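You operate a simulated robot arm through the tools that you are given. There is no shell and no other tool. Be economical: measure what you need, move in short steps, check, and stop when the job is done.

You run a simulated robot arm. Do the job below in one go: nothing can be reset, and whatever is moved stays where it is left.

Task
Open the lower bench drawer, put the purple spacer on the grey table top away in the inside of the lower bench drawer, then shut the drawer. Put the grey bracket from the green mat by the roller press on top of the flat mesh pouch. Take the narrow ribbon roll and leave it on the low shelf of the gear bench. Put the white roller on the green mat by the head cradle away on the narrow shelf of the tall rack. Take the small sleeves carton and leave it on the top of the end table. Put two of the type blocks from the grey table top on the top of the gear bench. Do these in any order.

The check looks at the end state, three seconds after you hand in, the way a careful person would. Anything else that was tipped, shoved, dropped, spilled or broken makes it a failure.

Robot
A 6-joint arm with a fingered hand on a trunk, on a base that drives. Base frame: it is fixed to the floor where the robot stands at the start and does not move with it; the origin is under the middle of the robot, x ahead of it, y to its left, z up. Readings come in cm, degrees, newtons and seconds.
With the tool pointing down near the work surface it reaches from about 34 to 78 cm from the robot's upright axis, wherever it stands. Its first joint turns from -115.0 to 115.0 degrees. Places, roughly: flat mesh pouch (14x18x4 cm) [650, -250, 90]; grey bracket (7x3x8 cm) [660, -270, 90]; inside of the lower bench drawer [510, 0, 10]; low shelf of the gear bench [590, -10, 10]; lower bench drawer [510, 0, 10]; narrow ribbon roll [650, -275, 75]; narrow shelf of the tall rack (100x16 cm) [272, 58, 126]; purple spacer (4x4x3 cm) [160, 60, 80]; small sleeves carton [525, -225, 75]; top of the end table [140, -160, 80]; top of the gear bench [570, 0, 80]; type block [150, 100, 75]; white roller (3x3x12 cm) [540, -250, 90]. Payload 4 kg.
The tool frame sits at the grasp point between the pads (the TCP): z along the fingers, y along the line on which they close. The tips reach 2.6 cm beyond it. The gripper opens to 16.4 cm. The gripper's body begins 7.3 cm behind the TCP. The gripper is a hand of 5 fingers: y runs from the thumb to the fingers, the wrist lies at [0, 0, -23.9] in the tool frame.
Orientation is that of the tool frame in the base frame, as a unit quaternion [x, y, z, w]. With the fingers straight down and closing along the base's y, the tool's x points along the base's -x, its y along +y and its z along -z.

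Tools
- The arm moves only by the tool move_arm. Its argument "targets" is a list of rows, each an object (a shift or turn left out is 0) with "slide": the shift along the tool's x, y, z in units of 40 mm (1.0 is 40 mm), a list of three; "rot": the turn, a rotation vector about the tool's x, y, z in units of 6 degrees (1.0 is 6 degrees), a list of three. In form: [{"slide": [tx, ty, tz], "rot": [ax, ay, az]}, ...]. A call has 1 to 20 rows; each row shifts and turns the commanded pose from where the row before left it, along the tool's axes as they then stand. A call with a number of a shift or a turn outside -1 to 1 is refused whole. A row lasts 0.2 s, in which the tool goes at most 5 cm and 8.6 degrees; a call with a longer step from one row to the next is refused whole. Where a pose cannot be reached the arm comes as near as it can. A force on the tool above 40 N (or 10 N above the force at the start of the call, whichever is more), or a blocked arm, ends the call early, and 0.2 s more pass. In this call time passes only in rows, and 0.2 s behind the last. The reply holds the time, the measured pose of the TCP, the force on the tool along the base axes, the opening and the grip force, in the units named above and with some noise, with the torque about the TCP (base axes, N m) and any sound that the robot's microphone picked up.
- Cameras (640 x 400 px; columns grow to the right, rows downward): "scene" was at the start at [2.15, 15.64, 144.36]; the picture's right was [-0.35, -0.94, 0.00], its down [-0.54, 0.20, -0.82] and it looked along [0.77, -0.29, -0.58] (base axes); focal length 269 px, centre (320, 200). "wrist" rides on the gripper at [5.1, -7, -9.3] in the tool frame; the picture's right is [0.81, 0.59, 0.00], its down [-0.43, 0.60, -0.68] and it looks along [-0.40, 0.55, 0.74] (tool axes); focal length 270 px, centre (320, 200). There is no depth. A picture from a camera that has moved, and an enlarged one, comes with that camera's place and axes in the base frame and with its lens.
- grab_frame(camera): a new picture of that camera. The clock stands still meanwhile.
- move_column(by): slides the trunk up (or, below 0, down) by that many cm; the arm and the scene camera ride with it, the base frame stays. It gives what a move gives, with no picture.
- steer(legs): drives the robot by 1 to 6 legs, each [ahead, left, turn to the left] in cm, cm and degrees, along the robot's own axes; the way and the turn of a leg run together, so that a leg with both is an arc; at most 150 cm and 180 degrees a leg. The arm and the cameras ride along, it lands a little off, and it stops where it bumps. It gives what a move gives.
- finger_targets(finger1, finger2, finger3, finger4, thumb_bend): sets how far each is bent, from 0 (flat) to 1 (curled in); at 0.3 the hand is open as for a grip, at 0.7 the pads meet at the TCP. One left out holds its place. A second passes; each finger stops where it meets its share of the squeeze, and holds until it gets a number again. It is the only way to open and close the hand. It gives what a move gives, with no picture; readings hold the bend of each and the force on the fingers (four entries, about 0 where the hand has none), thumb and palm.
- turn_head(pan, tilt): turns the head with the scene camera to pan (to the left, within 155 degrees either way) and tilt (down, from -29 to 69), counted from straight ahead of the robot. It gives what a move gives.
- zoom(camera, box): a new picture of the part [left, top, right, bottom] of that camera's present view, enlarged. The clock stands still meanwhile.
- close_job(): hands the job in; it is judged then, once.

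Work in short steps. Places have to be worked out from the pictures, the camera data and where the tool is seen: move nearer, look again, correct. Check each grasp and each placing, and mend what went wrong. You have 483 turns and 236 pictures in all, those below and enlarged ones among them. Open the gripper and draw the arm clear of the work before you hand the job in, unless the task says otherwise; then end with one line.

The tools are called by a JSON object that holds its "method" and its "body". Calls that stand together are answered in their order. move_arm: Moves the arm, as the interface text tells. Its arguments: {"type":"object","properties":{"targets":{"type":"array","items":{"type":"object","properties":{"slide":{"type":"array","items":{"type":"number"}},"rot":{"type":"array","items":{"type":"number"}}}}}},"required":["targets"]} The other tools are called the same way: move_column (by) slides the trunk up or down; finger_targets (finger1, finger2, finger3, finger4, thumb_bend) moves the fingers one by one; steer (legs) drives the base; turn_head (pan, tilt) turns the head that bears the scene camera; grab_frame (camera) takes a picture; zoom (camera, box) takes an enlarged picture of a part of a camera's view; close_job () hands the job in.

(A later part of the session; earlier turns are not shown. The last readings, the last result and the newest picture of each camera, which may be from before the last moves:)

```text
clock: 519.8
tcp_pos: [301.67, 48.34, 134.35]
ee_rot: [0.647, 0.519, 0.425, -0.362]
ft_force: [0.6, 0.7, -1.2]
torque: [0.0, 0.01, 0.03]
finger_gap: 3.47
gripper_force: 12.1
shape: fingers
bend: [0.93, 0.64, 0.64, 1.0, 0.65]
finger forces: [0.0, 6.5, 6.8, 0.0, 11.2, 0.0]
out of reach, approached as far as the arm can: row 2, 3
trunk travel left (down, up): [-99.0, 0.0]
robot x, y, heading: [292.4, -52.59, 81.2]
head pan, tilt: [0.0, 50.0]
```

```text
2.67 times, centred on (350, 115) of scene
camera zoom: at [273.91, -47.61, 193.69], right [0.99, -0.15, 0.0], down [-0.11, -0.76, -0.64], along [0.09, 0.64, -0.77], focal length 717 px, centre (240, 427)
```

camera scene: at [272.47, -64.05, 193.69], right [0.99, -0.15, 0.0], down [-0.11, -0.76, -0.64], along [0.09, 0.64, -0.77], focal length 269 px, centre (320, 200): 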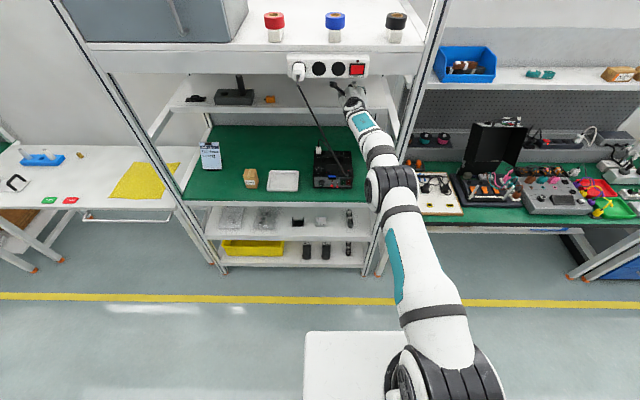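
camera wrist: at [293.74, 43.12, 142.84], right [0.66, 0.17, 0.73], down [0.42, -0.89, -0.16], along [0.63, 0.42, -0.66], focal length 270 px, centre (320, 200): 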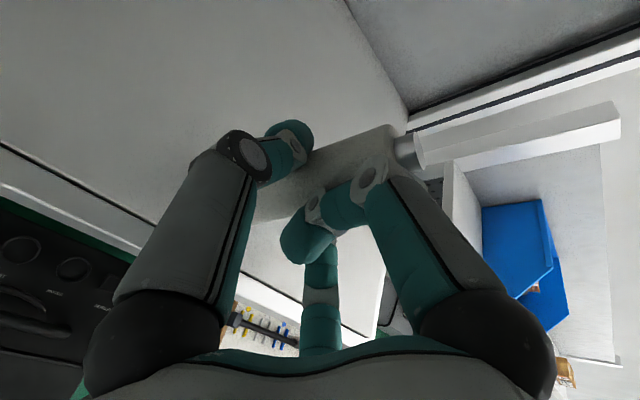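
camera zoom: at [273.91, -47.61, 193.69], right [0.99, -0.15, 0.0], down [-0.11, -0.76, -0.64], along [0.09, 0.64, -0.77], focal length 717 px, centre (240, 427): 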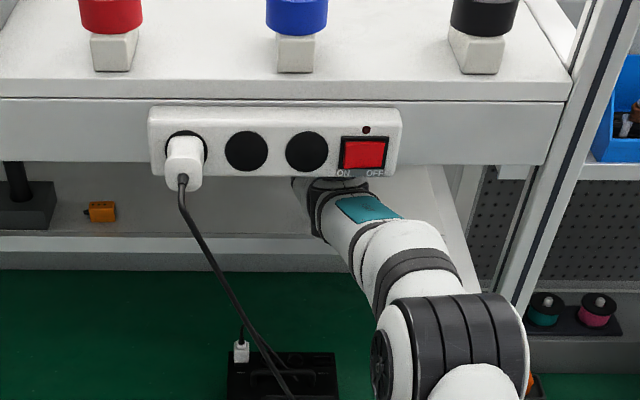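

Reach pulled the hand back ~3 cm, near the shelf edge. I raise slightly and drive 3.5 cm further in (and 2 cm left to keep the elbow off the post).

{"method": "move_arm", "body": {"targets": [{"slide": [0.25, 0, -0.1]}, {"slide": [0, 0, 0]}]}}

{"method": "steer", "body": {"legs": [[3.5, 2, 0]]}}

{"method": "zoom", "body": {"camera": "scene", "box": [250, 40, 450, 190]}}

```text
clock: 520.4
tcp_pos: [301.69, 48.19, 135.4]
ee_rot: [0.647, 0.518, 0.427, -0.362]
ft_force: [-0.4, 0.5, -1.4]
torque: [-0.01, 0.01, 0.01]
finger_gap: 3.45
gripper_force: 12.1
shape: fingers
bend: [0.93, 0.64, 0.64, 1.0, 0.65]
finger forces: [0.0, 6.5, 6.6, 0.0, 11.2, 0.0]
trunk travel left (down, up): [-99.0, 0.0]
robot x, y, heading: [292.17, -52.14, 81.2]
head pan, tilt: [0.0, 50.0]
```

```text
clock: 521.3
tcp_pos: [299.98, 51.55, 134.45]
ee_rot: [0.649, 0.521, 0.423, -0.359]
ft_force: [-0.2, 0.4, -0.5]
torque: [-0.02, -0.02, -0.02]
finger_gap: 3.46
gripper_force: 12.5
shape: fingers
bend: [0.93, 0.64, 0.64, 1.0, 0.65]
finger forces: [0.0, 6.3, 6.7, 0.1, 11.5, 0.0]
trunk travel left (down, up): [-99.0, 0.0]
robot x, y, heading: [290.71, -48.82, 81.3]
head pan, tilt: [0.0, 50.0]
```

```text
2.67 times, centred on (350, 115) of scene
camera zoom: at [272.42, -44.05, 193.61], right [0.99, -0.15, 0.0], down [-0.11, -0.76, -0.64], along [0.09, 0.64, -0.77], focal length 717 px, centre (240, 427)
```

zoom: 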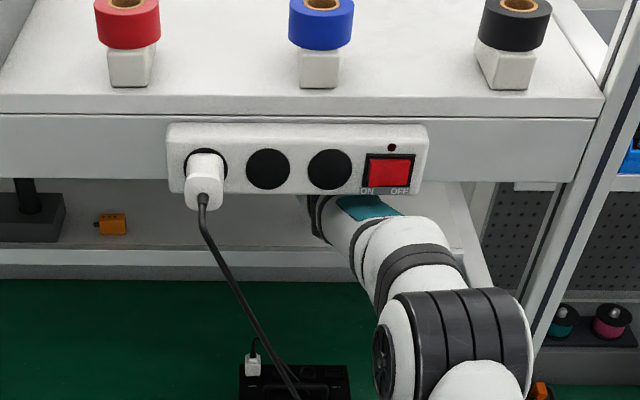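

Lower gently to contact.

{"method": "move_arm", "body": {"targets": [{"slide": [-0.08, 0, 0.03]}, {"slide": [0, 0, 0]}]}}

```text
clock: 521.9
tcp_pos: [300.06, 51.46, 134.24]
ee_rot: [0.648, 0.521, 0.423, -0.359]
ft_force: [-0.4, -0.1, -1.2]
torque: [-0.01, 0.04, 0.0]
finger_gap: 3.48
gripper_force: 12.5
shape: fingers
bend: [0.93, 0.64, 0.64, 1.0, 0.65]
finger forces: [0.0, 6.2, 6.7, 0.1, 11.7, 0.0]
trunk travel left (down, up): [-99.0, 0.0]
robot x, y, heading: [290.27, -48.6, 81.8]
head pan, tilt: [0.0, 50.0]
```

{"method": "move_arm", "body": {"targets": [{"slide": [-0.12, 0, 0.05]}, {"slide": [0, 0, 0]}]}}

```text
clock: 522.5
tcp_pos: [300.06, 51.72, 133.49]
ee_rot: [0.648, 0.52, 0.424, -0.36]
ft_force: [-0.1, 0.0, -0.1]
torque: [-0.01, 0.01, 0.01]
finger_gap: 3.47
gripper_force: 12.3
shape: fingers
bend: [0.93, 0.64, 0.64, 1.0, 0.65]
finger forces: [0.0, 6.3, 6.8, 0.0, 11.8, 0.0]
trunk travel left (down, up): [-99.0, 0.0]
robot x, y, heading: [290.55, -48.95, 81.6]
head pan, tilt: [0.0, 50.0]
```

{"method": "move_arm", "body": {"targets": [{"slide": [-0.1, 0, 0.04]}, {"slide": [0, 0, 0]}]}}

{"method": "grab_frame", "body": {"camera": "wrist"}}

```text
clock: 523.1
tcp_pos: [299.95, 51.61, 133.54]
ee_rot: [0.648, 0.52, 0.424, -0.36]
ft_force: [-0.5, 0.6, 8.3]
torque: [0.19, 0.06, -0.01]
finger_gap: 3.49
gripper_force: 13.2
shape: fingers
bend: [0.93, 0.64, 0.64, 1.0, 0.65]
finger forces: [0.0, 6.1, 6.7, 0.0, 13.3, 0.0]
trunk travel left (down, up): [-99.0, 0.0]
robot x, y, heading: [290.04, -48.48, 81.3]
head pan, tilt: [0.0, 50.0]
```

```text
79 pictures are left
camera wrist: at [292.12, 46.32, 141.89], right [0.66, 0.18, 0.73], down [0.42, -0.89, -0.16], along [0.63, 0.41, -0.66], focal length 270 px, centre (320, 200)
```

wrist: 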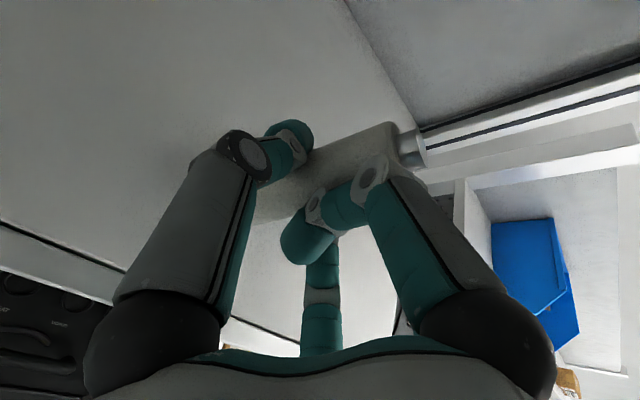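

The roller's image matches a vertical axis. Release gently.

{"method": "finger_targets", "body": {"finger2": 0.59, "finger3": 0.59, "thumb_bend": 0.6}}

{"method": "grab_frame", "body": {"camera": "wrist"}}

```text
clock: 524.1
tcp_pos: [300.1, 51.5, 133.06]
ee_rot: [0.649, 0.521, 0.423, -0.359]
ft_force: [-0.2, 0.6, 0.0]
torque: [0.0, 0.01, 0.0]
finger_gap: 4.03
gripper_force: 0.0
shape: fingers
bend: [0.93, 0.59, 0.59, 1.0, 0.6]
finger forces: [0.1, 0.1, 0.0, 0.1, 0.0, 0.0]
trunk travel left (down, up): [-99.0, 0.0]
robot x, y, heading: [290.64, -48.95, 81.5]
head pan, tilt: [0.0, 50.0]
```

```text
78 pictures are left
camera wrist: at [292.15, 46.36, 141.66], right [0.66, 0.18, 0.73], down [0.42, -0.89, -0.15], along [0.63, 0.41, -0.66], focal length 270 px, centre (320, 200)
```

wrist: 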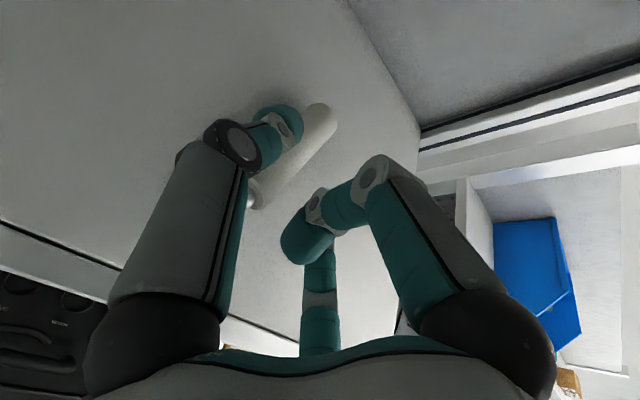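

The roller tipped and now lies flat on the shelf, fully on it (from ~7 cm inside the front edge). That's a stable resting state; I raise the hand a bit and check it stays put.

{"method": "move_arm", "body": {"targets": [{"slide": [0.4, 0, -0.15]}, {"slide": [0, 0, 0]}]}}

{"method": "grab_frame", "body": {"camera": "wrist"}}

```text
clock: 524.7
tcp_pos: [300.12, 51.68, 134.09]
ee_rot: [0.649, 0.521, 0.423, -0.358]
ft_force: [0.5, 0.0, 0.6]
torque: [0.0, -0.01, -0.02]
finger_gap: 4.07
gripper_force: 0.1
shape: fingers
bend: [0.93, 0.59, 0.59, 1.0, 0.6]
finger forces: [0.1, 0.0, 0.0, 0.1, 0.0, 0.1]
trunk travel left (down, up): [-99.0, 0.0]
robot x, y, heading: [290.28, -48.94, 81.6]
head pan, tilt: [0.0, 50.0]
```

```text
77 pictures are left
camera wrist: at [292.18, 46.45, 142.76], right [0.66, 0.19, 0.73], down [0.42, -0.89, -0.15], along [0.63, 0.41, -0.66], focal length 270 px, centre (320, 200)
```

wrist: 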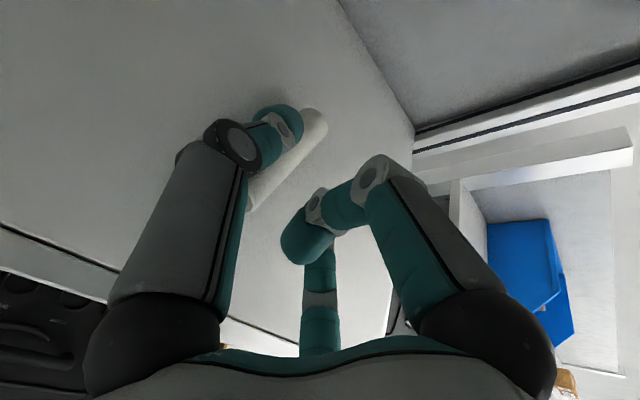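

Back out straight and look at the shelf from outside.

{"method": "steer", "body": {"legs": [[-45, 0, 0]]}}

{"method": "grab_frame", "body": {"camera": "wrist"}}

{"method": "turn_head", "body": {"pan": 0, "tilt": 25}}

{"method": "move_column", "body": {"by": -40}}

{"method": "grab_frame", "body": {"camera": "scene"}}

```text
clock: 527.4
tcp_pos: [294.62, 7.64, 134.86]
ee_rot: [0.651, 0.516, 0.426, -0.357]
ft_force: [-0.1, 0.4, -0.1]
torque: [0.0, 0.02, 0.02]
finger_gap: 4.06
gripper_force: 0.0
shape: fingers
bend: [0.93, 0.59, 0.59, 1.0, 0.6]
finger forces: [0.0, 0.0, 0.0, 0.0, 0.0, 0.1]
trunk travel left (down, up): [-99.0, 0.0]
robot x, y, heading: [283.81, -92.54, 81.0]
head pan, tilt: [0.0, 50.0]
```

```text
76 pictures are left
camera wrist: at [286.72, 2.54, 143.35], right [0.66, 0.17, 0.73], down [0.41, -0.9, -0.16], along [0.63, 0.4, -0.66], focal length 270 px, centre (320, 200)
```

wrist: 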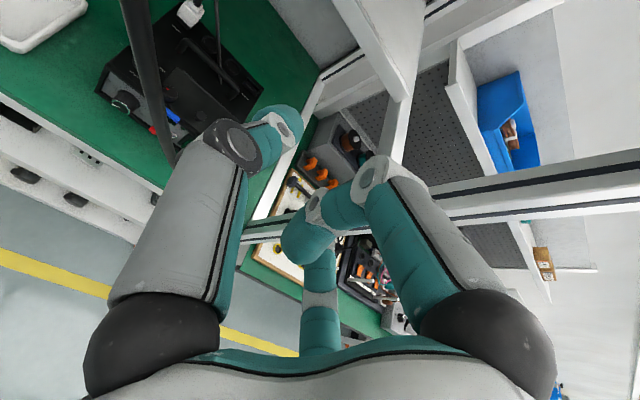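

```text
clock: 528.3
tcp_pos: [294.62, 7.64, 134.82]
ee_rot: [0.651, 0.517, 0.426, -0.357]
ft_force: [0.9, -0.3, 0.4]
torque: [0.05, 0.0, 0.0]
finger_gap: 4.09
gripper_force: 0.1
shape: fingers
bend: [0.93, 0.59, 0.59, 1.0, 0.6]
finger forces: [0.0, 0.0, 0.1, 0.1, 0.0, 0.0]
trunk travel left (down, up): [-99.0, 0.0]
robot x, y, heading: [283.84, -92.31, 81.1]
head pan, tilt: [0.0, 25.0]
```

```text
clock: 532.1
tcp_pos: [294.68, 7.64, 94.87]
ee_rot: [0.652, 0.516, 0.426, -0.357]
ft_force: [-1.3, 0.3, 0.1]
torque: [-0.02, -0.04, -0.01]
finger_gap: 4.06
gripper_force: 0.1
shape: fingers
bend: [0.93, 0.59, 0.59, 1.0, 0.6]
finger forces: [0.1, 0.0, 0.0, 0.1, 0.0, 0.1]
trunk travel left (down, up): [-59.0, 40.0]
robot x, y, heading: [283.98, -92.47, 80.8]
head pan, tilt: [0.0, 25.0]
```

```text
75 pictures are left
camera scene: at [265.99, -86.14, 157.45], right [0.99, -0.16, 0.0], down [-0.07, -0.42, -0.91], along [0.14, 0.89, -0.42], focal length 269 px, centre (320, 200)
```

scene: 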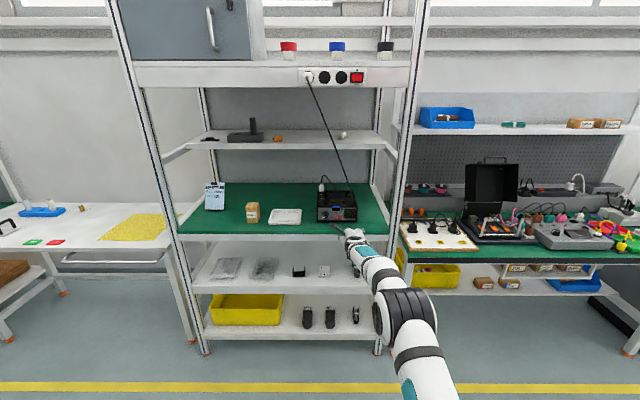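

{"method": "zoom", "body": {"camera": "scene", "box": [290, 90, 410, 165]}}

```text
5.33 times, centred on (350, 128) of scene
camera zoom: at [265.99, -86.14, 157.45], right [0.99, -0.16, 0.0], down [-0.07, -0.42, -0.91], along [0.14, 0.89, -0.42], focal length 1434 px, centre (160, 587)
```

zoom: 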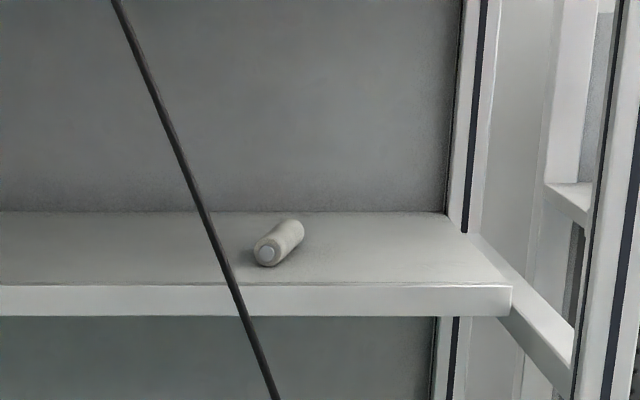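

The roller rests flat on the narrow shelf. Meanwhile I reset the arm to tool-down, then re-check it.

{"method": "move_arm", "body": {"targets": [{"slide": [0, 0, -1]}, {"slide": [0, 0, -1]}, {"slide": [0, 0, -1]}, {"slide": [0, 0, -1]}, {"slide": [0, 0, -1]}, {"slide": [0, 0, -1]}, {"slide": [0, 0, -1]}, {"rot": [0, -1, 0]}, {"rot": [0, -1, 0]}, {"rot": [0, -1, 0]}, {"rot": [0, -1, 0]}, {"rot": [0, -1, 0]}, {"rot": [0, -1, 0]}, {"rot": [0, -1, 0]}, {"rot": [0, -1, 0]}, {"rot": [0, -1, 0]}, {"rot": [0, -1, 0]}, {"rot": [0, -1, 0]}, {"rot": [0, -0.3, 0]}, {"slide": [0, 0, 0]}]}}

{"method": "move_arm", "body": {"targets": [{"rot": [0, 0, 1]}, {"rot": [0, 0, 1]}, {"rot": [0, 0, 1]}, {"rot": [0, 0, 1]}, {"rot": [0, 0, 1]}, {"rot": [0, 0, 1]}, {"rot": [0, 0, 1]}, {"rot": [0, 0, 1]}, {"rot": [0, 0, 1]}, {"rot": [0, 0, 1]}, {"rot": [0, 0, 1]}, {"rot": [0, 0, 1]}, {"rot": [0, 0, 1]}, {"rot": [0, 0, 1]}, {"rot": [0, 0, 1]}, {"rot": [0, 0, 1]}, {"rot": [0, 0, 1]}, {"rot": [0, 0, 1]}, {"rot": [0, 0, 1]}, {"rot": [0, 0, 1]}]}}

{"method": "move_arm", "body": {"targets": [{"rot": [0, 0, 1]}, {"rot": [0, 0, 1]}, {"rot": [0, 0, 1]}, {"rot": [0, 0, 1]}, {"rot": [0, 0, 1]}, {"rot": [0, 0, 1]}, {"rot": [0, 0, 1]}, {"rot": [0, 0, 1]}, {"rot": [0, 0, 1]}, {"rot": [0, 0, 1]}, {"slide": [0, 0, 0]}]}}

{"method": "zoom", "body": {"camera": "scene", "box": [290, 90, 410, 165]}}

```text
clock: 536.3
tcp_pos: [289.59, -18.44, 103.59]
ee_rot: [0.698, 0.555, 0.344, -0.293]
ft_force: [0.0, 0.7, -0.7]
torque: [-0.02, -0.01, 0.02]
finger_gap: 4.04
gripper_force: 0.1
shape: fingers
bend: [0.93, 0.59, 0.59, 1.0, 0.6]
finger forces: [0.0, 0.0, 0.0, 0.1, 0.0, 0.0]
out of reach, approached as far as the arm can: row 10, 11, 12, 13, 14, 15, 16, 17, 18
trunk travel left (down, up): [-59.0, 40.0]
robot x, y, heading: [284.0, -92.34, 81.3]
head pan, tilt: [0.0, 25.0]
```

```text
clock: 540.5
tcp_pos: [289.17, -18.67, 102.7]
ee_rot: [0.836, -0.33, -0.081, -0.43]
ft_force: [0.1, 0.5, -0.2]
torque: [0.01, -0.03, 0.02]
finger_gap: 4.07
gripper_force: 0.0
shape: fingers
bend: [0.93, 0.59, 0.59, 1.0, 0.6]
finger forces: [0.0, 0.1, 0.1, 0.0, 0.0, 0.1]
out of reach, approached as far as the arm can: row 1
trunk travel left (down, up): [-59.0, 40.0]
robot x, y, heading: [284.03, -92.47, 80.8]
head pan, tilt: [0.0, 25.0]
```

```text
clock: 542.9
tcp_pos: [289.33, -18.81, 102.69]
ee_rot: [-0.56, 0.703, 0.286, 0.332]
ft_force: [0.1, 0.7, -0.4]
torque: [0.0, 0.0, 0.0]
finger_gap: 4.07
gripper_force: 0.0
shape: fingers
bend: [0.93, 0.59, 0.59, 1.0, 0.6]
finger forces: [0.0, 0.0, 0.0, 0.1, 0.0, 0.0]
trunk travel left (down, up): [-59.0, 40.0]
robot x, y, heading: [283.68, -92.3, 81.0]
head pan, tilt: [0.0, 25.0]
```

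```text
5.33 times, centred on (350, 128) of scene
camera zoom: at [265.99, -86.14, 157.45], right [0.99, -0.16, 0.0], down [-0.07, -0.42, -0.91], along [0.14, 0.89, -0.42], focal length 1434 px, centre (160, 587)
```

zoom: 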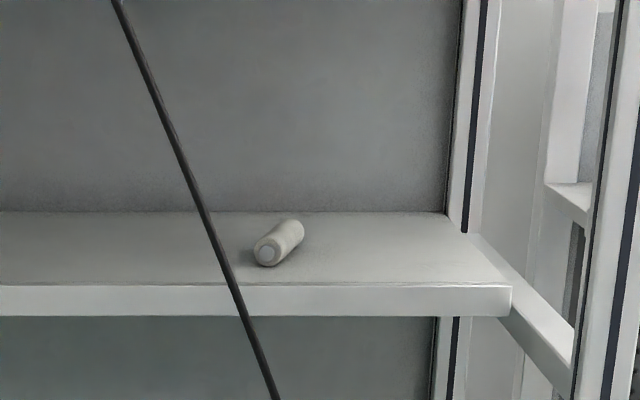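

Static - good. Finish bringing the tool vertical, open the hand, and head for the bracket.

{"method": "move_arm", "body": {"targets": [{"rot": [0, 1, 0]}, {"rot": [0, 1, 0]}, {"rot": [0, 1, 0]}, {"rot": [0, 1, 0]}, {"rot": [0, 1, 0]}, {"rot": [0, 1, 0]}, {"rot": [0, 1, 0]}, {"rot": [0, 1, 0]}, {"rot": [0, 0.7, 0]}, {"slide": [1, 0, 0]}, {"slide": [1, 0, 0]}, {"slide": [1, 0, 0]}, {"slide": [1, 0, 0]}, {"slide": [0, 0, 0]}]}}

{"method": "finger_targets", "body": {"finger1": 0.4, "finger2": 0.4, "finger3": 0.4, "finger4": 0.4, "thumb_bend": 0.4}}

{"method": "move_column", "body": {"by": 35}}

```text
clock: 545.9
tcp_pos: [286.51, -34.5, 101.71]
ee_rot: [-0.623, 0.782, 0.022, 0.011]
ft_force: [0.6, -0.2, 0.4]
torque: [0.01, 0.0, 0.0]
finger_gap: 4.05
gripper_force: 0.2
shape: fingers
bend: [0.93, 0.59, 0.59, 1.0, 0.6]
finger forces: [0.1, 0.0, 0.0, 0.0, 0.1, 0.0]
out of reach, approached as far as the arm can: row 1
trunk travel left (down, up): [-59.0, 40.0]
robot x, y, heading: [284.09, -92.55, 81.0]
head pan, tilt: [0.0, 25.0]
```

```text
clock: 546.9
tcp_pos: [286.47, -34.5, 101.82]
ee_rot: [-0.623, 0.782, 0.021, 0.011]
ft_force: [0.1, 0.4, 0.1]
torque: [0.0, 0.0, -0.04]
finger_gap: 6.67
gripper_force: 0.1
shape: fingers
bend: [0.4, 0.4, 0.4, 0.4, 0.4]
finger forces: [0.0, 0.0, 0.0, 0.0, 0.1, 0.0]
trunk travel left (down, up): [-59.0, 40.0]
robot x, y, heading: [283.67, -92.53, 80.6]
head pan, tilt: [0.0, 25.0]
```

```text
clock: 550.3
tcp_pos: [286.38, -34.37, 136.8]
ee_rot: [-0.623, 0.782, 0.021, 0.011]
ft_force: [0.7, 0.2, 0.7]
torque: [0.01, 0.0, 0.01]
finger_gap: 6.63
gripper_force: 0.1
shape: fingers
bend: [0.4, 0.4, 0.4, 0.4, 0.4]
finger forces: [0.0, 0.0, 0.1, 0.0, 0.1, 0.0]
trunk travel left (down, up): [-94.0, 5.0]
robot x, y, heading: [283.76, -92.4, 80.8]
head pan, tilt: [0.0, 25.0]
```

{"method": "move_column", "body": {"by": -30}}

{"method": "steer", "body": {"legs": [[0, 0, -90], [145, 0, 0], [145, 0, 0], [50, 0, 0]]}}

{"method": "turn_head", "body": {"pan": -35, "tilt": 40}}

{"method": "grab_frame", "body": {"camera": "scene"}}

```text
clock: 553.3
tcp_pos: [286.37, -34.46, 106.88]
ee_rot: [-0.622, 0.782, 0.021, 0.01]
ft_force: [0.7, 0.4, -0.5]
torque: [-0.04, 0.03, 0.01]
finger_gap: 6.67
gripper_force: 0.1
shape: fingers
bend: [0.4, 0.4, 0.4, 0.4, 0.4]
finger forces: [0.0, 0.1, 0.1, 0.1, 0.0, 0.0]
trunk travel left (down, up): [-64.0, 35.0]
robot x, y, heading: [284.0, -92.47, 80.9]
head pan, tilt: [0.0, 25.0]
```

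```text
clock: 573.8
tcp_pos: [676.67, -164.53, 106.65]
ee_rot: [0.129, 0.991, 0.007, 0.022]
ft_force: [0.0, -0.4, 0.2]
torque: [-0.01, 0.0, 0.02]
finger_gap: 6.65
gripper_force: 0.2
shape: fingers
bend: [0.4, 0.4, 0.4, 0.4, 0.4]
finger forces: [0.1, 0.1, 0.1, 0.0, 0.0, 0.0]
trunk travel left (down, up): [-64.0, 35.0]
robot x, y, heading: [619.01, -159.99, -11.0]
head pan, tilt: [0.0, 25.0]
```

```text
clock: 574.8
tcp_pos: [676.66, -164.45, 106.84]
ee_rot: [0.13, 0.991, 0.006, 0.024]
ft_force: [0.4, 0.0, 0.6]
torque: [-0.01, 0.02, 0.0]
finger_gap: 6.68
gripper_force: 0.1
shape: fingers
bend: [0.4, 0.4, 0.4, 0.4, 0.4]
finger forces: [0.1, 0.0, 0.0, 0.0, 0.0, 0.0]
trunk travel left (down, up): [-64.0, 35.0]
robot x, y, heading: [618.67, -159.81, -11.2]
head pan, tilt: [-35.0, 40.0]
```

```text
72 pictures are left
camera scene: at [622.21, -146.53, 160.12], right [-0.72, -0.69, 0.0], down [-0.45, 0.46, -0.77], along [0.53, -0.55, -0.64], focal length 269 px, centre (320, 200)
```

scene: 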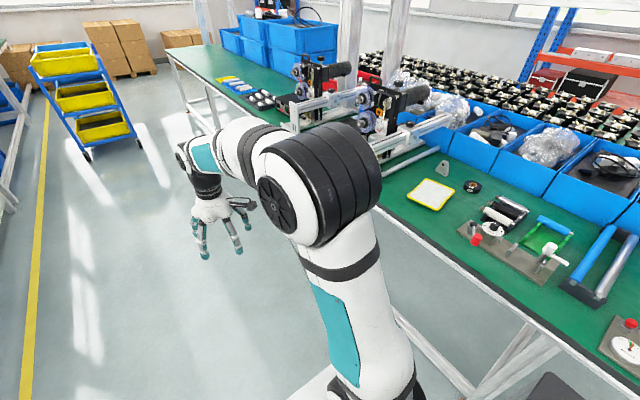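

{"method": "zoom", "body": {"camera": "scene", "box": [380, 130, 580, 280]}}

{"method": "turn_head", "body": {"pan": -20, "tilt": 69}}

{"method": "grab_frame", "body": {"camera": "scene"}}

```text
2.67 times, centred on (480, 205) of scene
camera zoom: at [622.21, -146.53, 160.12], right [-0.72, -0.69, 0.0], down [-0.45, 0.46, -0.77], along [0.53, -0.55, -0.64], focal length 717 px, centre (-107, 187)
```

zoom: 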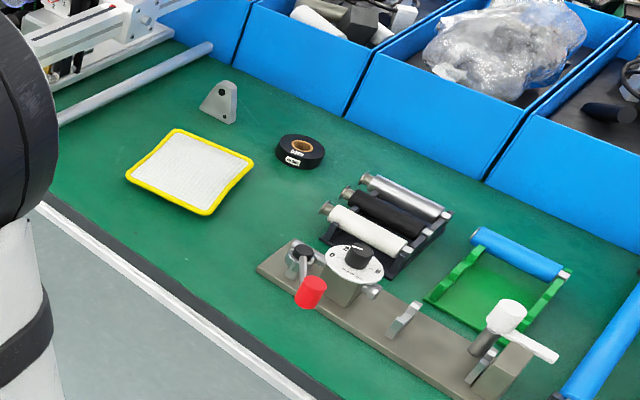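

```text
clock: 575.8
tcp_pos: [676.65, -164.56, 106.76]
ee_rot: [0.129, 0.991, 0.007, 0.023]
ft_force: [0.3, -0.4, 0.0]
torque: [-0.01, 0.0, 0.01]
finger_gap: 6.63
gripper_force: 0.1
shape: fingers
bend: [0.4, 0.4, 0.4, 0.4, 0.4]
finger forces: [0.0, 0.0, 0.0, 0.0, 0.1, 0.1]
trunk travel left (down, up): [-64.0, 35.0]
robot x, y, heading: [618.96, -160.19, -11.0]
head pan, tilt: [-20.0, 68.8]
```

```text
70 pictures are left
camera scene: at [621.1, -143.3, 156.51], right [-0.52, -0.86, 0.0], down [-0.8, 0.48, -0.36], along [0.31, -0.19, -0.93], focal length 269 px, centre (320, 200)
```

scene: 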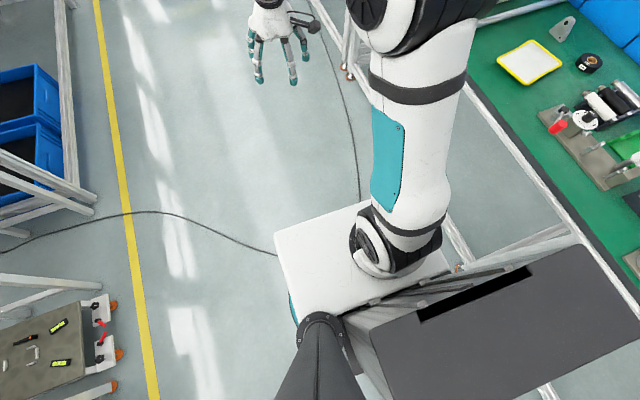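

Pouch centre ≈(651,-248) with top z≈86; bracket ≈(655,-269), 7 cm wide along x, 8 high; ribbon roll ≈(640,-265). I turn to face this bench.

{"method": "steer", "body": {"legs": [[0, 0, -88], [0, 44, 0], [26, 0, 0]]}}

{"method": "grab_frame", "body": {"camera": "wrist"}}

```text
clock: 583.8
tcp_pos: [656.27, -252.05, 106.72]
ee_rot: [0.783, 0.621, -0.01, 0.021]
ft_force: [-0.2, -0.4, 0.5]
torque: [0.0, -0.02, 0.01]
finger_gap: 6.67
gripper_force: 0.1
shape: fingers
bend: [0.4, 0.4, 0.4, 0.4, 0.4]
finger forces: [0.1, 0.0, 0.0, 0.0, 0.0, 0.0]
trunk travel left (down, up): [-64.0, 35.0]
robot x, y, heading: [658.98, -194.11, -99.5]
head pan, tilt: [-20.0, 68.8]
```

```text
69 pictures are left
camera wrist: at [650.63, -245.1, 115.78], right [0.76, 0.65, -0.02], down [0.48, -0.52, 0.71], along [0.45, -0.55, -0.71], focal length 270 px, centre (320, 200)
```

wrist: 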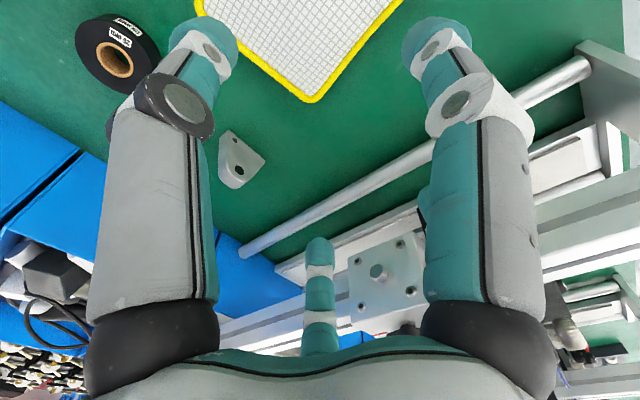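

{"method": "zoom", "body": {"camera": "wrist", "box": [190, 110, 310, 200]}}

```text
4.44 times, centred on (250, 155) of wrist
camera zoom: at [650.63, -245.1, 115.78], right [0.76, 0.65, -0.02], down [0.48, -0.52, 0.71], along [0.45, -0.55, -0.71], focal length 1201 px, centre (631, 400)
```

zoom: 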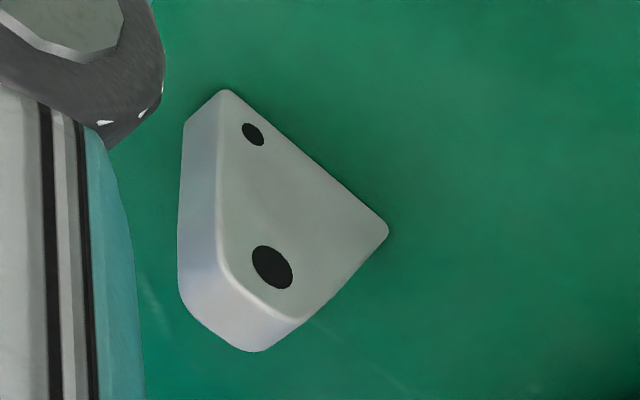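

The bracket is a standing triangular plate, base centre ≈(656.2,-269.7). I yaw the hand so thumb and fingers straddle its thickness, fingers 1 and 4 flat.

{"method": "finger_targets", "body": {"finger1": 0.0, "finger4": 0.0, "finger2": 0.43, "finger3": 0.43, "thumb_bend": 0.43}}

{"method": "move_arm", "body": {"targets": [{"rot": [0, 0, 1]}, {"rot": [0, 0, 1]}, {"rot": [0, 0, 1]}, {"rot": [0, 0, 1]}, {"rot": [0, 0, 1]}, {"rot": [0, 0, 1]}, {"rot": [0, 0, 1]}, {"rot": [0, 0, 1]}, {"rot": [0, 0, 1]}, {"rot": [0, 0, 1]}, {"rot": [0, 0, 1]}, {"rot": [0, 0, 1]}, {"rot": [0, 0, 1]}, {"rot": [0, 0, 1]}, {"rot": [0, 0, 0.3]}, {"slide": [0, 1, 0]}, {"slide": [0, 1, 0]}, {"slide": [0, 1, 0]}, {"slide": [0, 1, 0]}, {"slide": [0, 0, 0]}]}}

{"method": "grab_frame", "body": {"camera": "wrist"}}

```text
clock: 584.8
tcp_pos: [656.36, -252.08, 106.71]
ee_rot: [0.783, 0.621, -0.011, 0.021]
ft_force: [-0.3, 0.7, -1.1]
torque: [-0.01, 0.0, -0.02]
finger_gap: 10.23
gripper_force: 0.1
shape: fingers
bend: [0.01, 0.43, 0.43, 0.01, 0.43]
finger forces: [0.1, 0.0, 0.1, 0.1, 0.0, 0.0]
trunk travel left (down, up): [-64.0, 35.0]
robot x, y, heading: [658.99, -193.72, -99.6]
head pan, tilt: [-20.0, 68.8]
```

```text
clock: 589.0
tcp_pos: [653.89, -267.89, 107.53]
ee_rot: [0.997, -0.078, 0.007, 0.023]
ft_force: [-0.1, -1.2, -0.4]
torque: [-0.03, 0.01, -0.01]
finger_gap: 10.26
gripper_force: 0.0
shape: fingers
bend: [0.01, 0.43, 0.43, 0.01, 0.43]
finger forces: [0.0, 0.0, 0.0, 0.1, 0.0, 0.0]
trunk travel left (down, up): [-64.0, 35.0]
robot x, y, heading: [659.0, -193.98, -99.5]
head pan, tilt: [-20.0, 68.8]
```

```text
67 pictures are left
camera wrist: at [659.88, -261.32, 116.83], right [0.71, -0.71, 0.04], down [-0.53, -0.49, 0.7], along [-0.47, -0.51, -0.72], focal length 270 px, centre (320, 200)
```

wrist: 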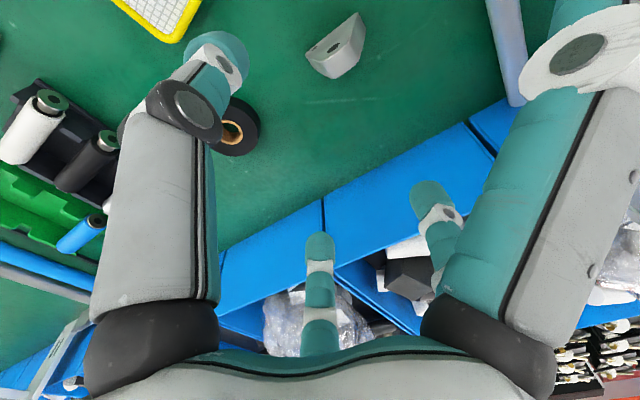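

{"method": "move_arm", "body": {"targets": [{"slide": [0.67, 0.22, 0]}, {"slide": [0, 0, 1]}, {"slide": [0, 0, 1]}, {"slide": [0, 0, 0.9]}, {"slide": [0, 0, 0]}]}}

{"method": "grab_frame", "body": {"camera": "wrist"}}

```text
clock: 590.1
tcp_pos: [656.55, -269.97, 96.29]
ee_rot: [0.997, -0.078, 0.006, 0.024]
ft_force: [0.9, -0.7, 0.2]
torque: [0.01, -0.01, -0.01]
finger_gap: 10.27
gripper_force: 0.1
shape: fingers
bend: [0.01, 0.43, 0.43, 0.01, 0.43]
finger forces: [0.0, 0.0, 0.0, 0.0, 0.0, 0.1]
trunk travel left (down, up): [-64.0, 35.0]
robot x, y, heading: [659.11, -194.05, -99.4]
head pan, tilt: [-20.0, 68.8]
```

```text
66 pictures are left
camera wrist: at [662.55, -263.39, 105.38], right [0.71, -0.71, 0.04], down [-0.53, -0.49, 0.7], along [-0.47, -0.51, -0.72], focal length 270 px, centre (320, 200)
```

wrist: 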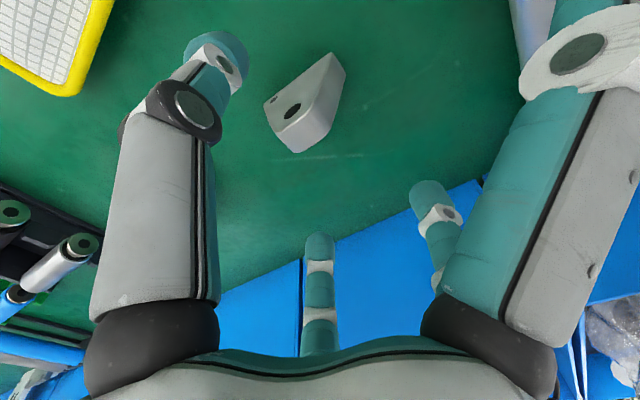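

{"method": "move_arm", "body": {"targets": [{"slide": [0.1, -0.29, 0]}, {"slide": [0, 0, 0.7]}, {"slide": [0, 0, 0.7]}, {"slide": [0, 0, 0.3]}, {"slide": [0, 0, 0]}]}}

{"method": "grab_frame", "body": {"camera": "wrist"}}

```text
clock: 591.4
tcp_pos: [657.17, -268.83, 89.21]
ee_rot: [0.997, -0.078, 0.007, 0.023]
ft_force: [0.1, -0.4, 0.0]
torque: [-0.02, 0.01, -0.01]
finger_gap: 10.24
gripper_force: 0.0
shape: fingers
bend: [0.01, 0.43, 0.43, 0.01, 0.43]
finger forces: [0.0, 0.0, 0.1, 0.0, 0.1, 0.1]
trunk travel left (down, up): [-64.0, 35.0]
robot x, y, heading: [658.99, -193.91, -99.3]
head pan, tilt: [-20.0, 68.8]
```

```text
65 pictures are left
camera wrist: at [663.12, -262.31, 98.4], right [0.71, -0.71, 0.04], down [-0.53, -0.49, 0.7], along [-0.47, -0.51, -0.72], focal length 270 px, centre (320, 200)
```

wrist: 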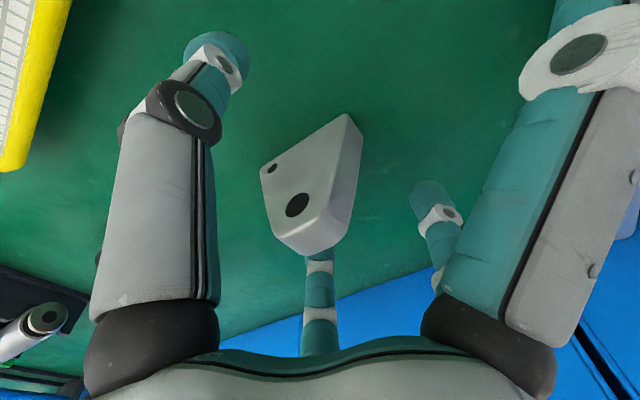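

Well straddled. Close.

{"method": "finger_targets", "body": {"finger2": 0.62, "finger3": 0.62, "thumb_bend": 0.62}}

{"method": "finger_targets", "body": {"finger2": 0.78, "finger3": 0.78, "thumb_bend": 0.78}}

{"method": "grab_frame", "body": {"camera": "wrist"}}

```text
clock: 592.4
tcp_pos: [657.0, -268.97, 89.3]
ee_rot: [0.997, -0.078, 0.006, 0.023]
ft_force: [0.2, -0.1, -0.4]
torque: [-0.02, -0.01, 0.06]
finger_gap: 9.94
gripper_force: 0.0
shape: fingers
bend: [0.01, 0.61, 0.62, 0.01, 0.62]
finger forces: [0.0, 0.3, 0.2, 0.0, 0.0, 0.0]
trunk travel left (down, up): [-64.0, 35.0]
robot x, y, heading: [659.12, -193.76, -99.5]
head pan, tilt: [-20.0, 68.8]
```

```text
clock: 593.4
tcp_pos: [657.11, -268.88, 89.17]
ee_rot: [0.997, -0.078, 0.006, 0.022]
ft_force: [-0.9, -0.4, -0.4]
torque: [0.02, -0.01, -0.01]
finger_gap: 9.99
gripper_force: 17.7
shape: fingers
bend: [0.01, 0.65, 0.65, 0.01, 0.66]
finger forces: [0.0, 8.8, 8.8, 0.0, 17.8, 0.0]
trunk travel left (down, up): [-64.0, 35.0]
robot x, y, heading: [659.11, -193.95, -99.2]
head pan, tilt: [-20.0, 68.8]
```

```text
64 pictures are left
camera wrist: at [663.12, -262.32, 98.4], right [0.71, -0.71, 0.04], down [-0.53, -0.49, 0.7], along [-0.47, -0.51, -0.72], focal length 270 px, centre (320, 200)
```

wrist: 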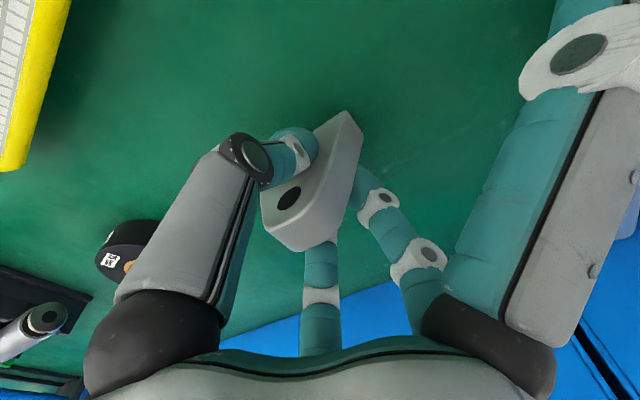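

Balanced grip. Lift and carry over the pouch centre.

{"method": "move_arm", "body": {"targets": [{"slide": [0, 0, -0.5]}, {"slide": [0, 0, -1]}, {"slide": [0, 0, -1]}, {"slide": [-0.46, -0.985, 0]}, {"slide": [-0.46, -0.985, 0]}, {"slide": [-0.46, -0.985, 0]}, {"slide": [-0.46, -0.985, 0]}, {"slide": [-0.46, -0.985, 0]}, {"slide": [0, 0, 0]}]}}

{"method": "grab_frame", "body": {"camera": "wrist"}}

```text
clock: 595.4
tcp_pos: [650.64, -247.53, 98.06]
ee_rot: [0.997, -0.078, 0.006, 0.023]
ft_force: [0.3, 0.3, -2.0]
torque: [-0.02, -0.05, 0.03]
finger_gap: 10.03
gripper_force: 17.5
shape: fingers
bend: [0.01, 0.65, 0.65, 0.01, 0.66]
finger forces: [0.0, 8.6, 8.4, 0.0, 17.2, 0.0]
trunk travel left (down, up): [-64.0, 35.0]
robot x, y, heading: [659.06, -193.7, -99.4]
head pan, tilt: [-20.0, 68.8]
```

```text
63 pictures are left
camera wrist: at [656.69, -241.02, 107.28], right [0.71, -0.71, 0.04], down [-0.53, -0.49, 0.7], along [-0.47, -0.51, -0.72], focal length 270 px, centre (320, 200)
```

wrist: 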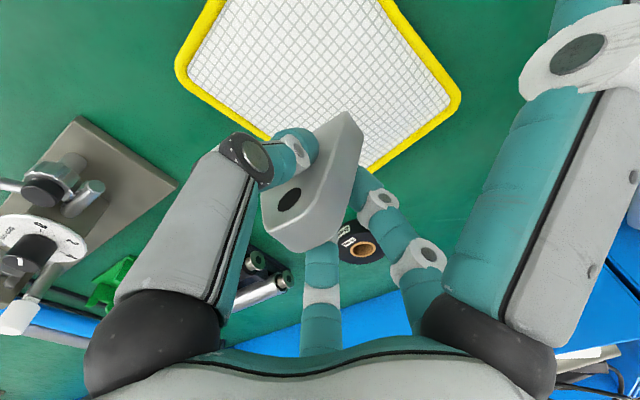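

Centre of the pouch is ≈(651.7,-247.6). Shift 1 cm and lower.

{"method": "move_arm", "body": {"targets": [{"slide": [0.25, 0, 0.4]}, {"slide": [0, 0, 0.4]}, {"slide": [0, 0, 0]}]}}

```text
clock: 596.1
tcp_pos: [651.81, -247.74, 94.96]
ee_rot: [0.997, -0.077, 0.006, 0.024]
ft_force: [-0.1, 0.5, -1.5]
torque: [-0.01, -0.01, 0.01]
finger_gap: 10.03
gripper_force: 17.3
shape: fingers
bend: [0.01, 0.65, 0.65, 0.01, 0.66]
finger forces: [0.0, 8.6, 8.4, 0.0, 17.1, 0.1]
trunk travel left (down, up): [-64.0, 35.0]
robot x, y, heading: [659.22, -194.14, -99.6]
head pan, tilt: [-20.0, 68.8]
```

{"method": "move_arm", "body": {"targets": [{"slide": [0, 0, 0.12]}, {"slide": [0, 0, 0.12]}, {"slide": [0, 0, 0]}]}}

```text
clock: 597.0
tcp_pos: [651.87, -247.72, 94.11]
ee_rot: [0.997, -0.078, 0.007, 0.023]
ft_force: [0.0, 0.1, -2.3]
torque: [0.02, -0.03, 0.02]
finger_gap: 10.0
gripper_force: 17.0
shape: fingers
bend: [0.01, 0.65, 0.65, 0.01, 0.66]
finger forces: [0.0, 8.6, 8.4, 0.0, 17.1, 0.0]
trunk travel left (down, up): [-64.0, 35.0]
robot x, y, heading: [659.11, -194.07, -99.5]
head pan, tilt: [-20.0, 68.8]
```

{"method": "move_arm", "body": {"targets": [{"slide": [0, 0, 0.12]}, {"slide": [0, 0, 0.1]}, {"slide": [0, 0, 0]}]}}

```text
clock: 597.8
tcp_pos: [651.85, -247.9, 93.12]
ee_rot: [0.997, -0.078, 0.006, 0.023]
ft_force: [-0.5, -0.5, -2.2]
torque: [0.0, -0.04, -0.02]
finger_gap: 10.0
gripper_force: 16.7
shape: fingers
bend: [0.01, 0.65, 0.65, 0.01, 0.66]
finger forces: [0.0, 8.5, 8.4, 0.0, 17.1, 0.1]
trunk travel left (down, up): [-64.0, 35.0]
robot x, y, heading: [658.88, -193.68, -99.3]
head pan, tilt: [-20.0, 68.8]
```

{"method": "move_arm", "body": {"targets": [{"slide": [0, 0, 0.1]}, {"slide": [0, 0, 0.08]}, {"slide": [0, 0, 0]}]}}

{"method": "grab_frame", "body": {"camera": "wrist"}}

```text
clock: 598.5
tcp_pos: [651.96, -247.88, 92.42]
ee_rot: [0.997, -0.078, 0.005, 0.024]
ft_force: [-1.2, -2.2, 9.9]
torque: [-0.06, 0.03, -0.01]
finger_gap: 10.04
gripper_force: 20.3
shape: fingers
bend: [0.01, 0.65, 0.65, 0.01, 0.66]
finger forces: [0.0, 10.6, 10.8, 0.1, 19.2, 0.0]
trunk travel left (down, up): [-64.0, 35.0]
robot x, y, heading: [659.28, -193.68, -99.3]
head pan, tilt: [-20.0, 68.8]
```

```text
62 pictures are left
camera wrist: at [657.99, -241.36, 101.61], right [0.71, -0.71, 0.04], down [-0.53, -0.49, 0.7], along [-0.47, -0.52, -0.72], focal length 270 px, centre (320, 200)
```

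wrist: 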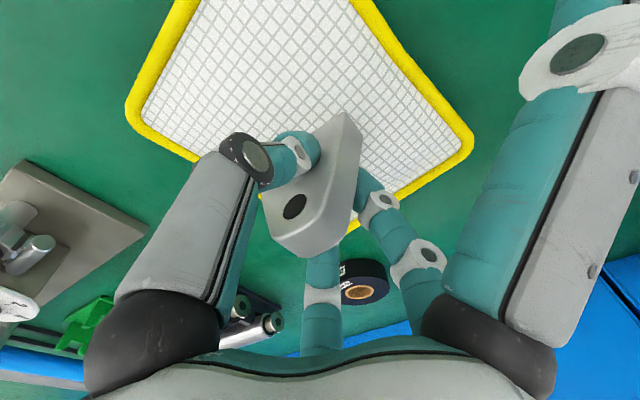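

Contact on the pouch. Release gently.

{"method": "finger_targets", "body": {"finger2": 0.58, "finger3": 0.58, "thumb_bend": 0.58}}

{"method": "finger_targets", "body": {"finger2": 0.48, "finger3": 0.48, "thumb_bend": 0.48}}

{"method": "grab_frame", "body": {"camera": "wrist"}}

```text
clock: 599.5
tcp_pos: [652.01, -247.82, 92.29]
ee_rot: [0.997, -0.078, 0.007, 0.023]
ft_force: [0.1, 0.8, -0.1]
torque: [-0.01, 0.07, 0.02]
finger_gap: 9.93
gripper_force: 0.2
shape: fingers
bend: [0.01, 0.57, 0.57, 0.01, 0.57]
finger forces: [0.0, 0.0, 0.0, 0.0, 0.0, 0.0]
trunk travel left (down, up): [-64.0, 35.0]
robot x, y, heading: [659.08, -194.17, -99.5]
head pan, tilt: [-20.0, 68.8]
```

```text
clock: 600.5
tcp_pos: [651.96, -247.79, 92.28]
ee_rot: [0.997, -0.078, 0.006, 0.023]
ft_force: [0.3, 0.2, -1.0]
torque: [-0.01, 0.0, -0.01]
finger_gap: 10.06
gripper_force: 0.1
shape: fingers
bend: [0.01, 0.48, 0.48, 0.01, 0.48]
finger forces: [0.0, 0.0, 0.0, 0.1, 0.0, 0.0]
trunk travel left (down, up): [-64.0, 35.0]
robot x, y, heading: [659.52, -194.16, -99.3]
head pan, tilt: [-20.0, 68.8]
```

```text
61 pictures are left
camera wrist: at [658.0, -241.34, 101.53], right [0.71, -0.71, 0.04], down [-0.53, -0.49, 0.7], along [-0.47, -0.51, -0.72], focal length 270 px, centre (320, 200)
```

wrist: 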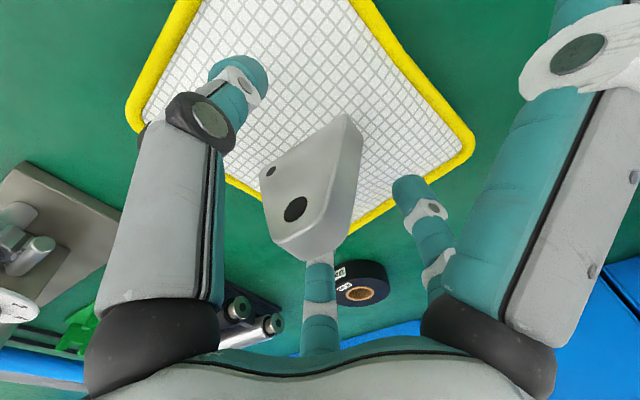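

Standing on the pouch. Lift straight up and verify, then move toward the ribbon roll.

{"method": "move_arm", "body": {"targets": [{"slide": [0, 0, -0.5]}, {"slide": [0, 0, -1]}, {"slide": [0, 0, -1]}, {"slide": [0, 0, -1]}, {"slide": [-0.9, 0.3, 0]}, {"slide": [-0.9, 0.3, 0]}, {"slide": [0, 0, 0]}]}}

{"method": "grab_frame", "body": {"camera": "wrist"}}

```text
clock: 602.1
tcp_pos: [644.23, -248.19, 106.21]
ee_rot: [0.997, -0.078, 0.006, 0.023]
ft_force: [0.2, -0.5, 1.0]
torque: [0.0, 0.0, 0.0]
finger_gap: 10.08
gripper_force: 0.0
shape: fingers
bend: [0.01, 0.48, 0.48, 0.01, 0.48]
finger forces: [0.1, 0.0, 0.0, 0.0, 0.0, 0.1]
trunk travel left (down, up): [-64.0, 35.0]
robot x, y, heading: [659.24, -194.16, -99.6]
head pan, tilt: [-20.0, 68.8]
```

```text
60 pictures are left
camera wrist: at [650.3, -241.72, 115.36], right [0.71, -0.71, 0.04], down [-0.53, -0.49, 0.7], along [-0.47, -0.51, -0.72], focal length 270 px, centre (320, 200)
```

wrist: 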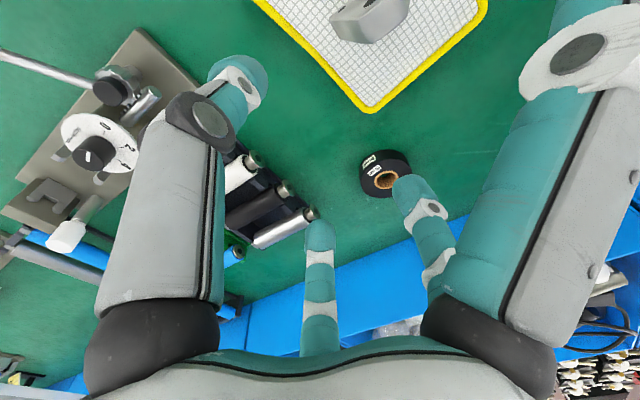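

Bracket stands on the pouch. The ribbon roll (≈7 cm dia.) is at ≈(640.7,-265.6). Open all fingers and move above it.

{"method": "finger_targets", "body": {"finger1": 0.35, "finger2": 0.35, "finger3": 0.35, "finger4": 0.35, "thumb_bend": 0.35}}

{"method": "move_arm", "body": {"targets": [{"slide": [-0.04, 0.88, 0]}, {"slide": [-0.04, 0.88, 0]}, {"slide": [-0.04, 0.88, 0]}, {"slide": [-0.04, 0.88, 0]}, {"slide": [-0.04, 0.88, 0]}, {"slide": [0, 0, 0.8]}, {"slide": [0, 0, 0.8]}, {"slide": [0, 0, 0]}]}}

{"method": "grab_frame", "body": {"camera": "wrist"}}

```text
clock: 603.1
tcp_pos: [644.25, -248.29, 106.23]
ee_rot: [0.997, -0.078, 0.007, 0.023]
ft_force: [0.2, -0.5, 0.6]
torque: [0.02, 0.01, -0.02]
finger_gap: 7.91
gripper_force: 0.0
shape: fingers
bend: [0.35, 0.35, 0.35, 0.35, 0.35]
finger forces: [0.1, 0.0, 0.0, 0.0, 0.0, 0.1]
trunk travel left (down, up): [-64.0, 35.0]
robot x, y, heading: [658.99, -193.75, -99.3]
head pan, tilt: [-20.0, 68.8]
```

```text
clock: 605.0
tcp_pos: [640.72, -266.39, 100.47]
ee_rot: [0.997, -0.078, 0.006, 0.023]
ft_force: [0.1, 0.7, 0.1]
torque: [-0.05, -0.02, -0.01]
finger_gap: 7.97
gripper_force: 0.1
shape: fingers
bend: [0.35, 0.35, 0.35, 0.35, 0.35]
finger forces: [0.0, 0.0, 0.1, 0.0, 0.0, 0.0]
trunk travel left (down, up): [-64.0, 35.0]
robot x, y, heading: [659.29, -193.82, -99.2]
head pan, tilt: [-20.0, 68.8]
```

```text
59 pictures are left
camera wrist: at [646.85, -259.76, 109.7], right [0.71, -0.71, 0.04], down [-0.53, -0.49, 0.7], along [-0.47, -0.51, -0.72], focal length 270 px, centre (320, 200)
```

wrist: 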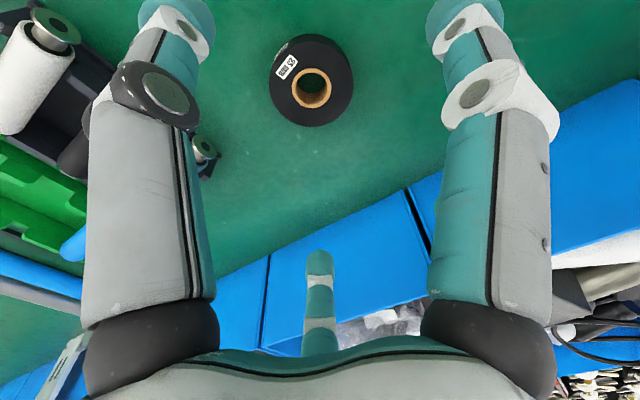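

Centred. Descend to z≈88.5 and close.

{"method": "move_arm", "body": {"targets": [{"slide": [0, 0, 0.9]}, {"slide": [0, 0, 0.9]}, {"slide": [0, 0, 0.9]}, {"slide": [0, 0, 0.25]}, {"slide": [0, 0, 0]}]}}

{"method": "finger_targets", "body": {"finger1": 0.5, "finger2": 0.5, "finger3": 0.5, "finger4": 0.5, "thumb_bend": 0.5}}

{"method": "grab_frame", "body": {"camera": "wrist"}}

```text
clock: 606.1
tcp_pos: [640.89, -266.77, 88.79]
ee_rot: [0.997, -0.078, 0.006, 0.023]
ft_force: [-0.3, 0.4, -1.0]
torque: [-0.01, -0.03, 0.0]
finger_gap: 7.88
gripper_force: 0.0
shape: fingers
bend: [0.35, 0.35, 0.35, 0.35, 0.35]
finger forces: [0.0, 0.0, 0.0, 0.0, 0.0, 0.0]
trunk travel left (down, up): [-64.0, 35.0]
robot x, y, heading: [659.17, -193.84, -99.5]
head pan, tilt: [-20.0, 68.8]
```

```text
clock: 607.1
tcp_pos: [640.93, -266.76, 88.76]
ee_rot: [0.997, -0.078, 0.006, 0.023]
ft_force: [0.3, -0.1, -0.3]
torque: [-0.05, 0.02, 0.0]
finger_gap: 4.26
gripper_force: 1.2
shape: fingers
bend: [0.5, 0.5, 0.5, 0.49, 0.5]
finger forces: [0.1, 0.1, 0.0, 0.3, 0.0, 0.0]
trunk travel left (down, up): [-64.0, 35.0]
robot x, y, heading: [659.21, -193.96, -99.4]
head pan, tilt: [-20.0, 68.8]
```

```text
58 pictures are left
camera wrist: at [647.03, -260.2, 98.03], right [0.71, -0.71, 0.04], down [-0.53, -0.49, 0.7], along [-0.47, -0.51, -0.72], focal length 270 px, centre (320, 200)
```

wrist: 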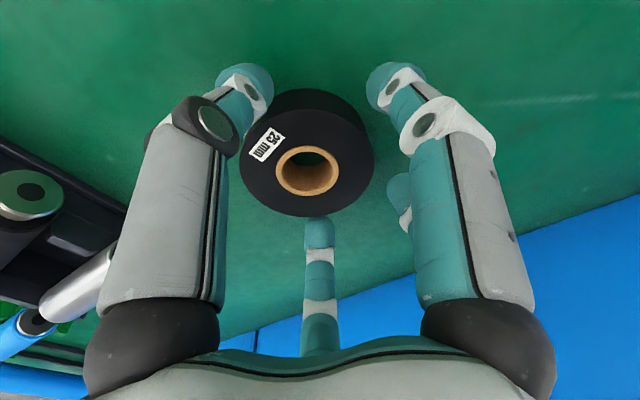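

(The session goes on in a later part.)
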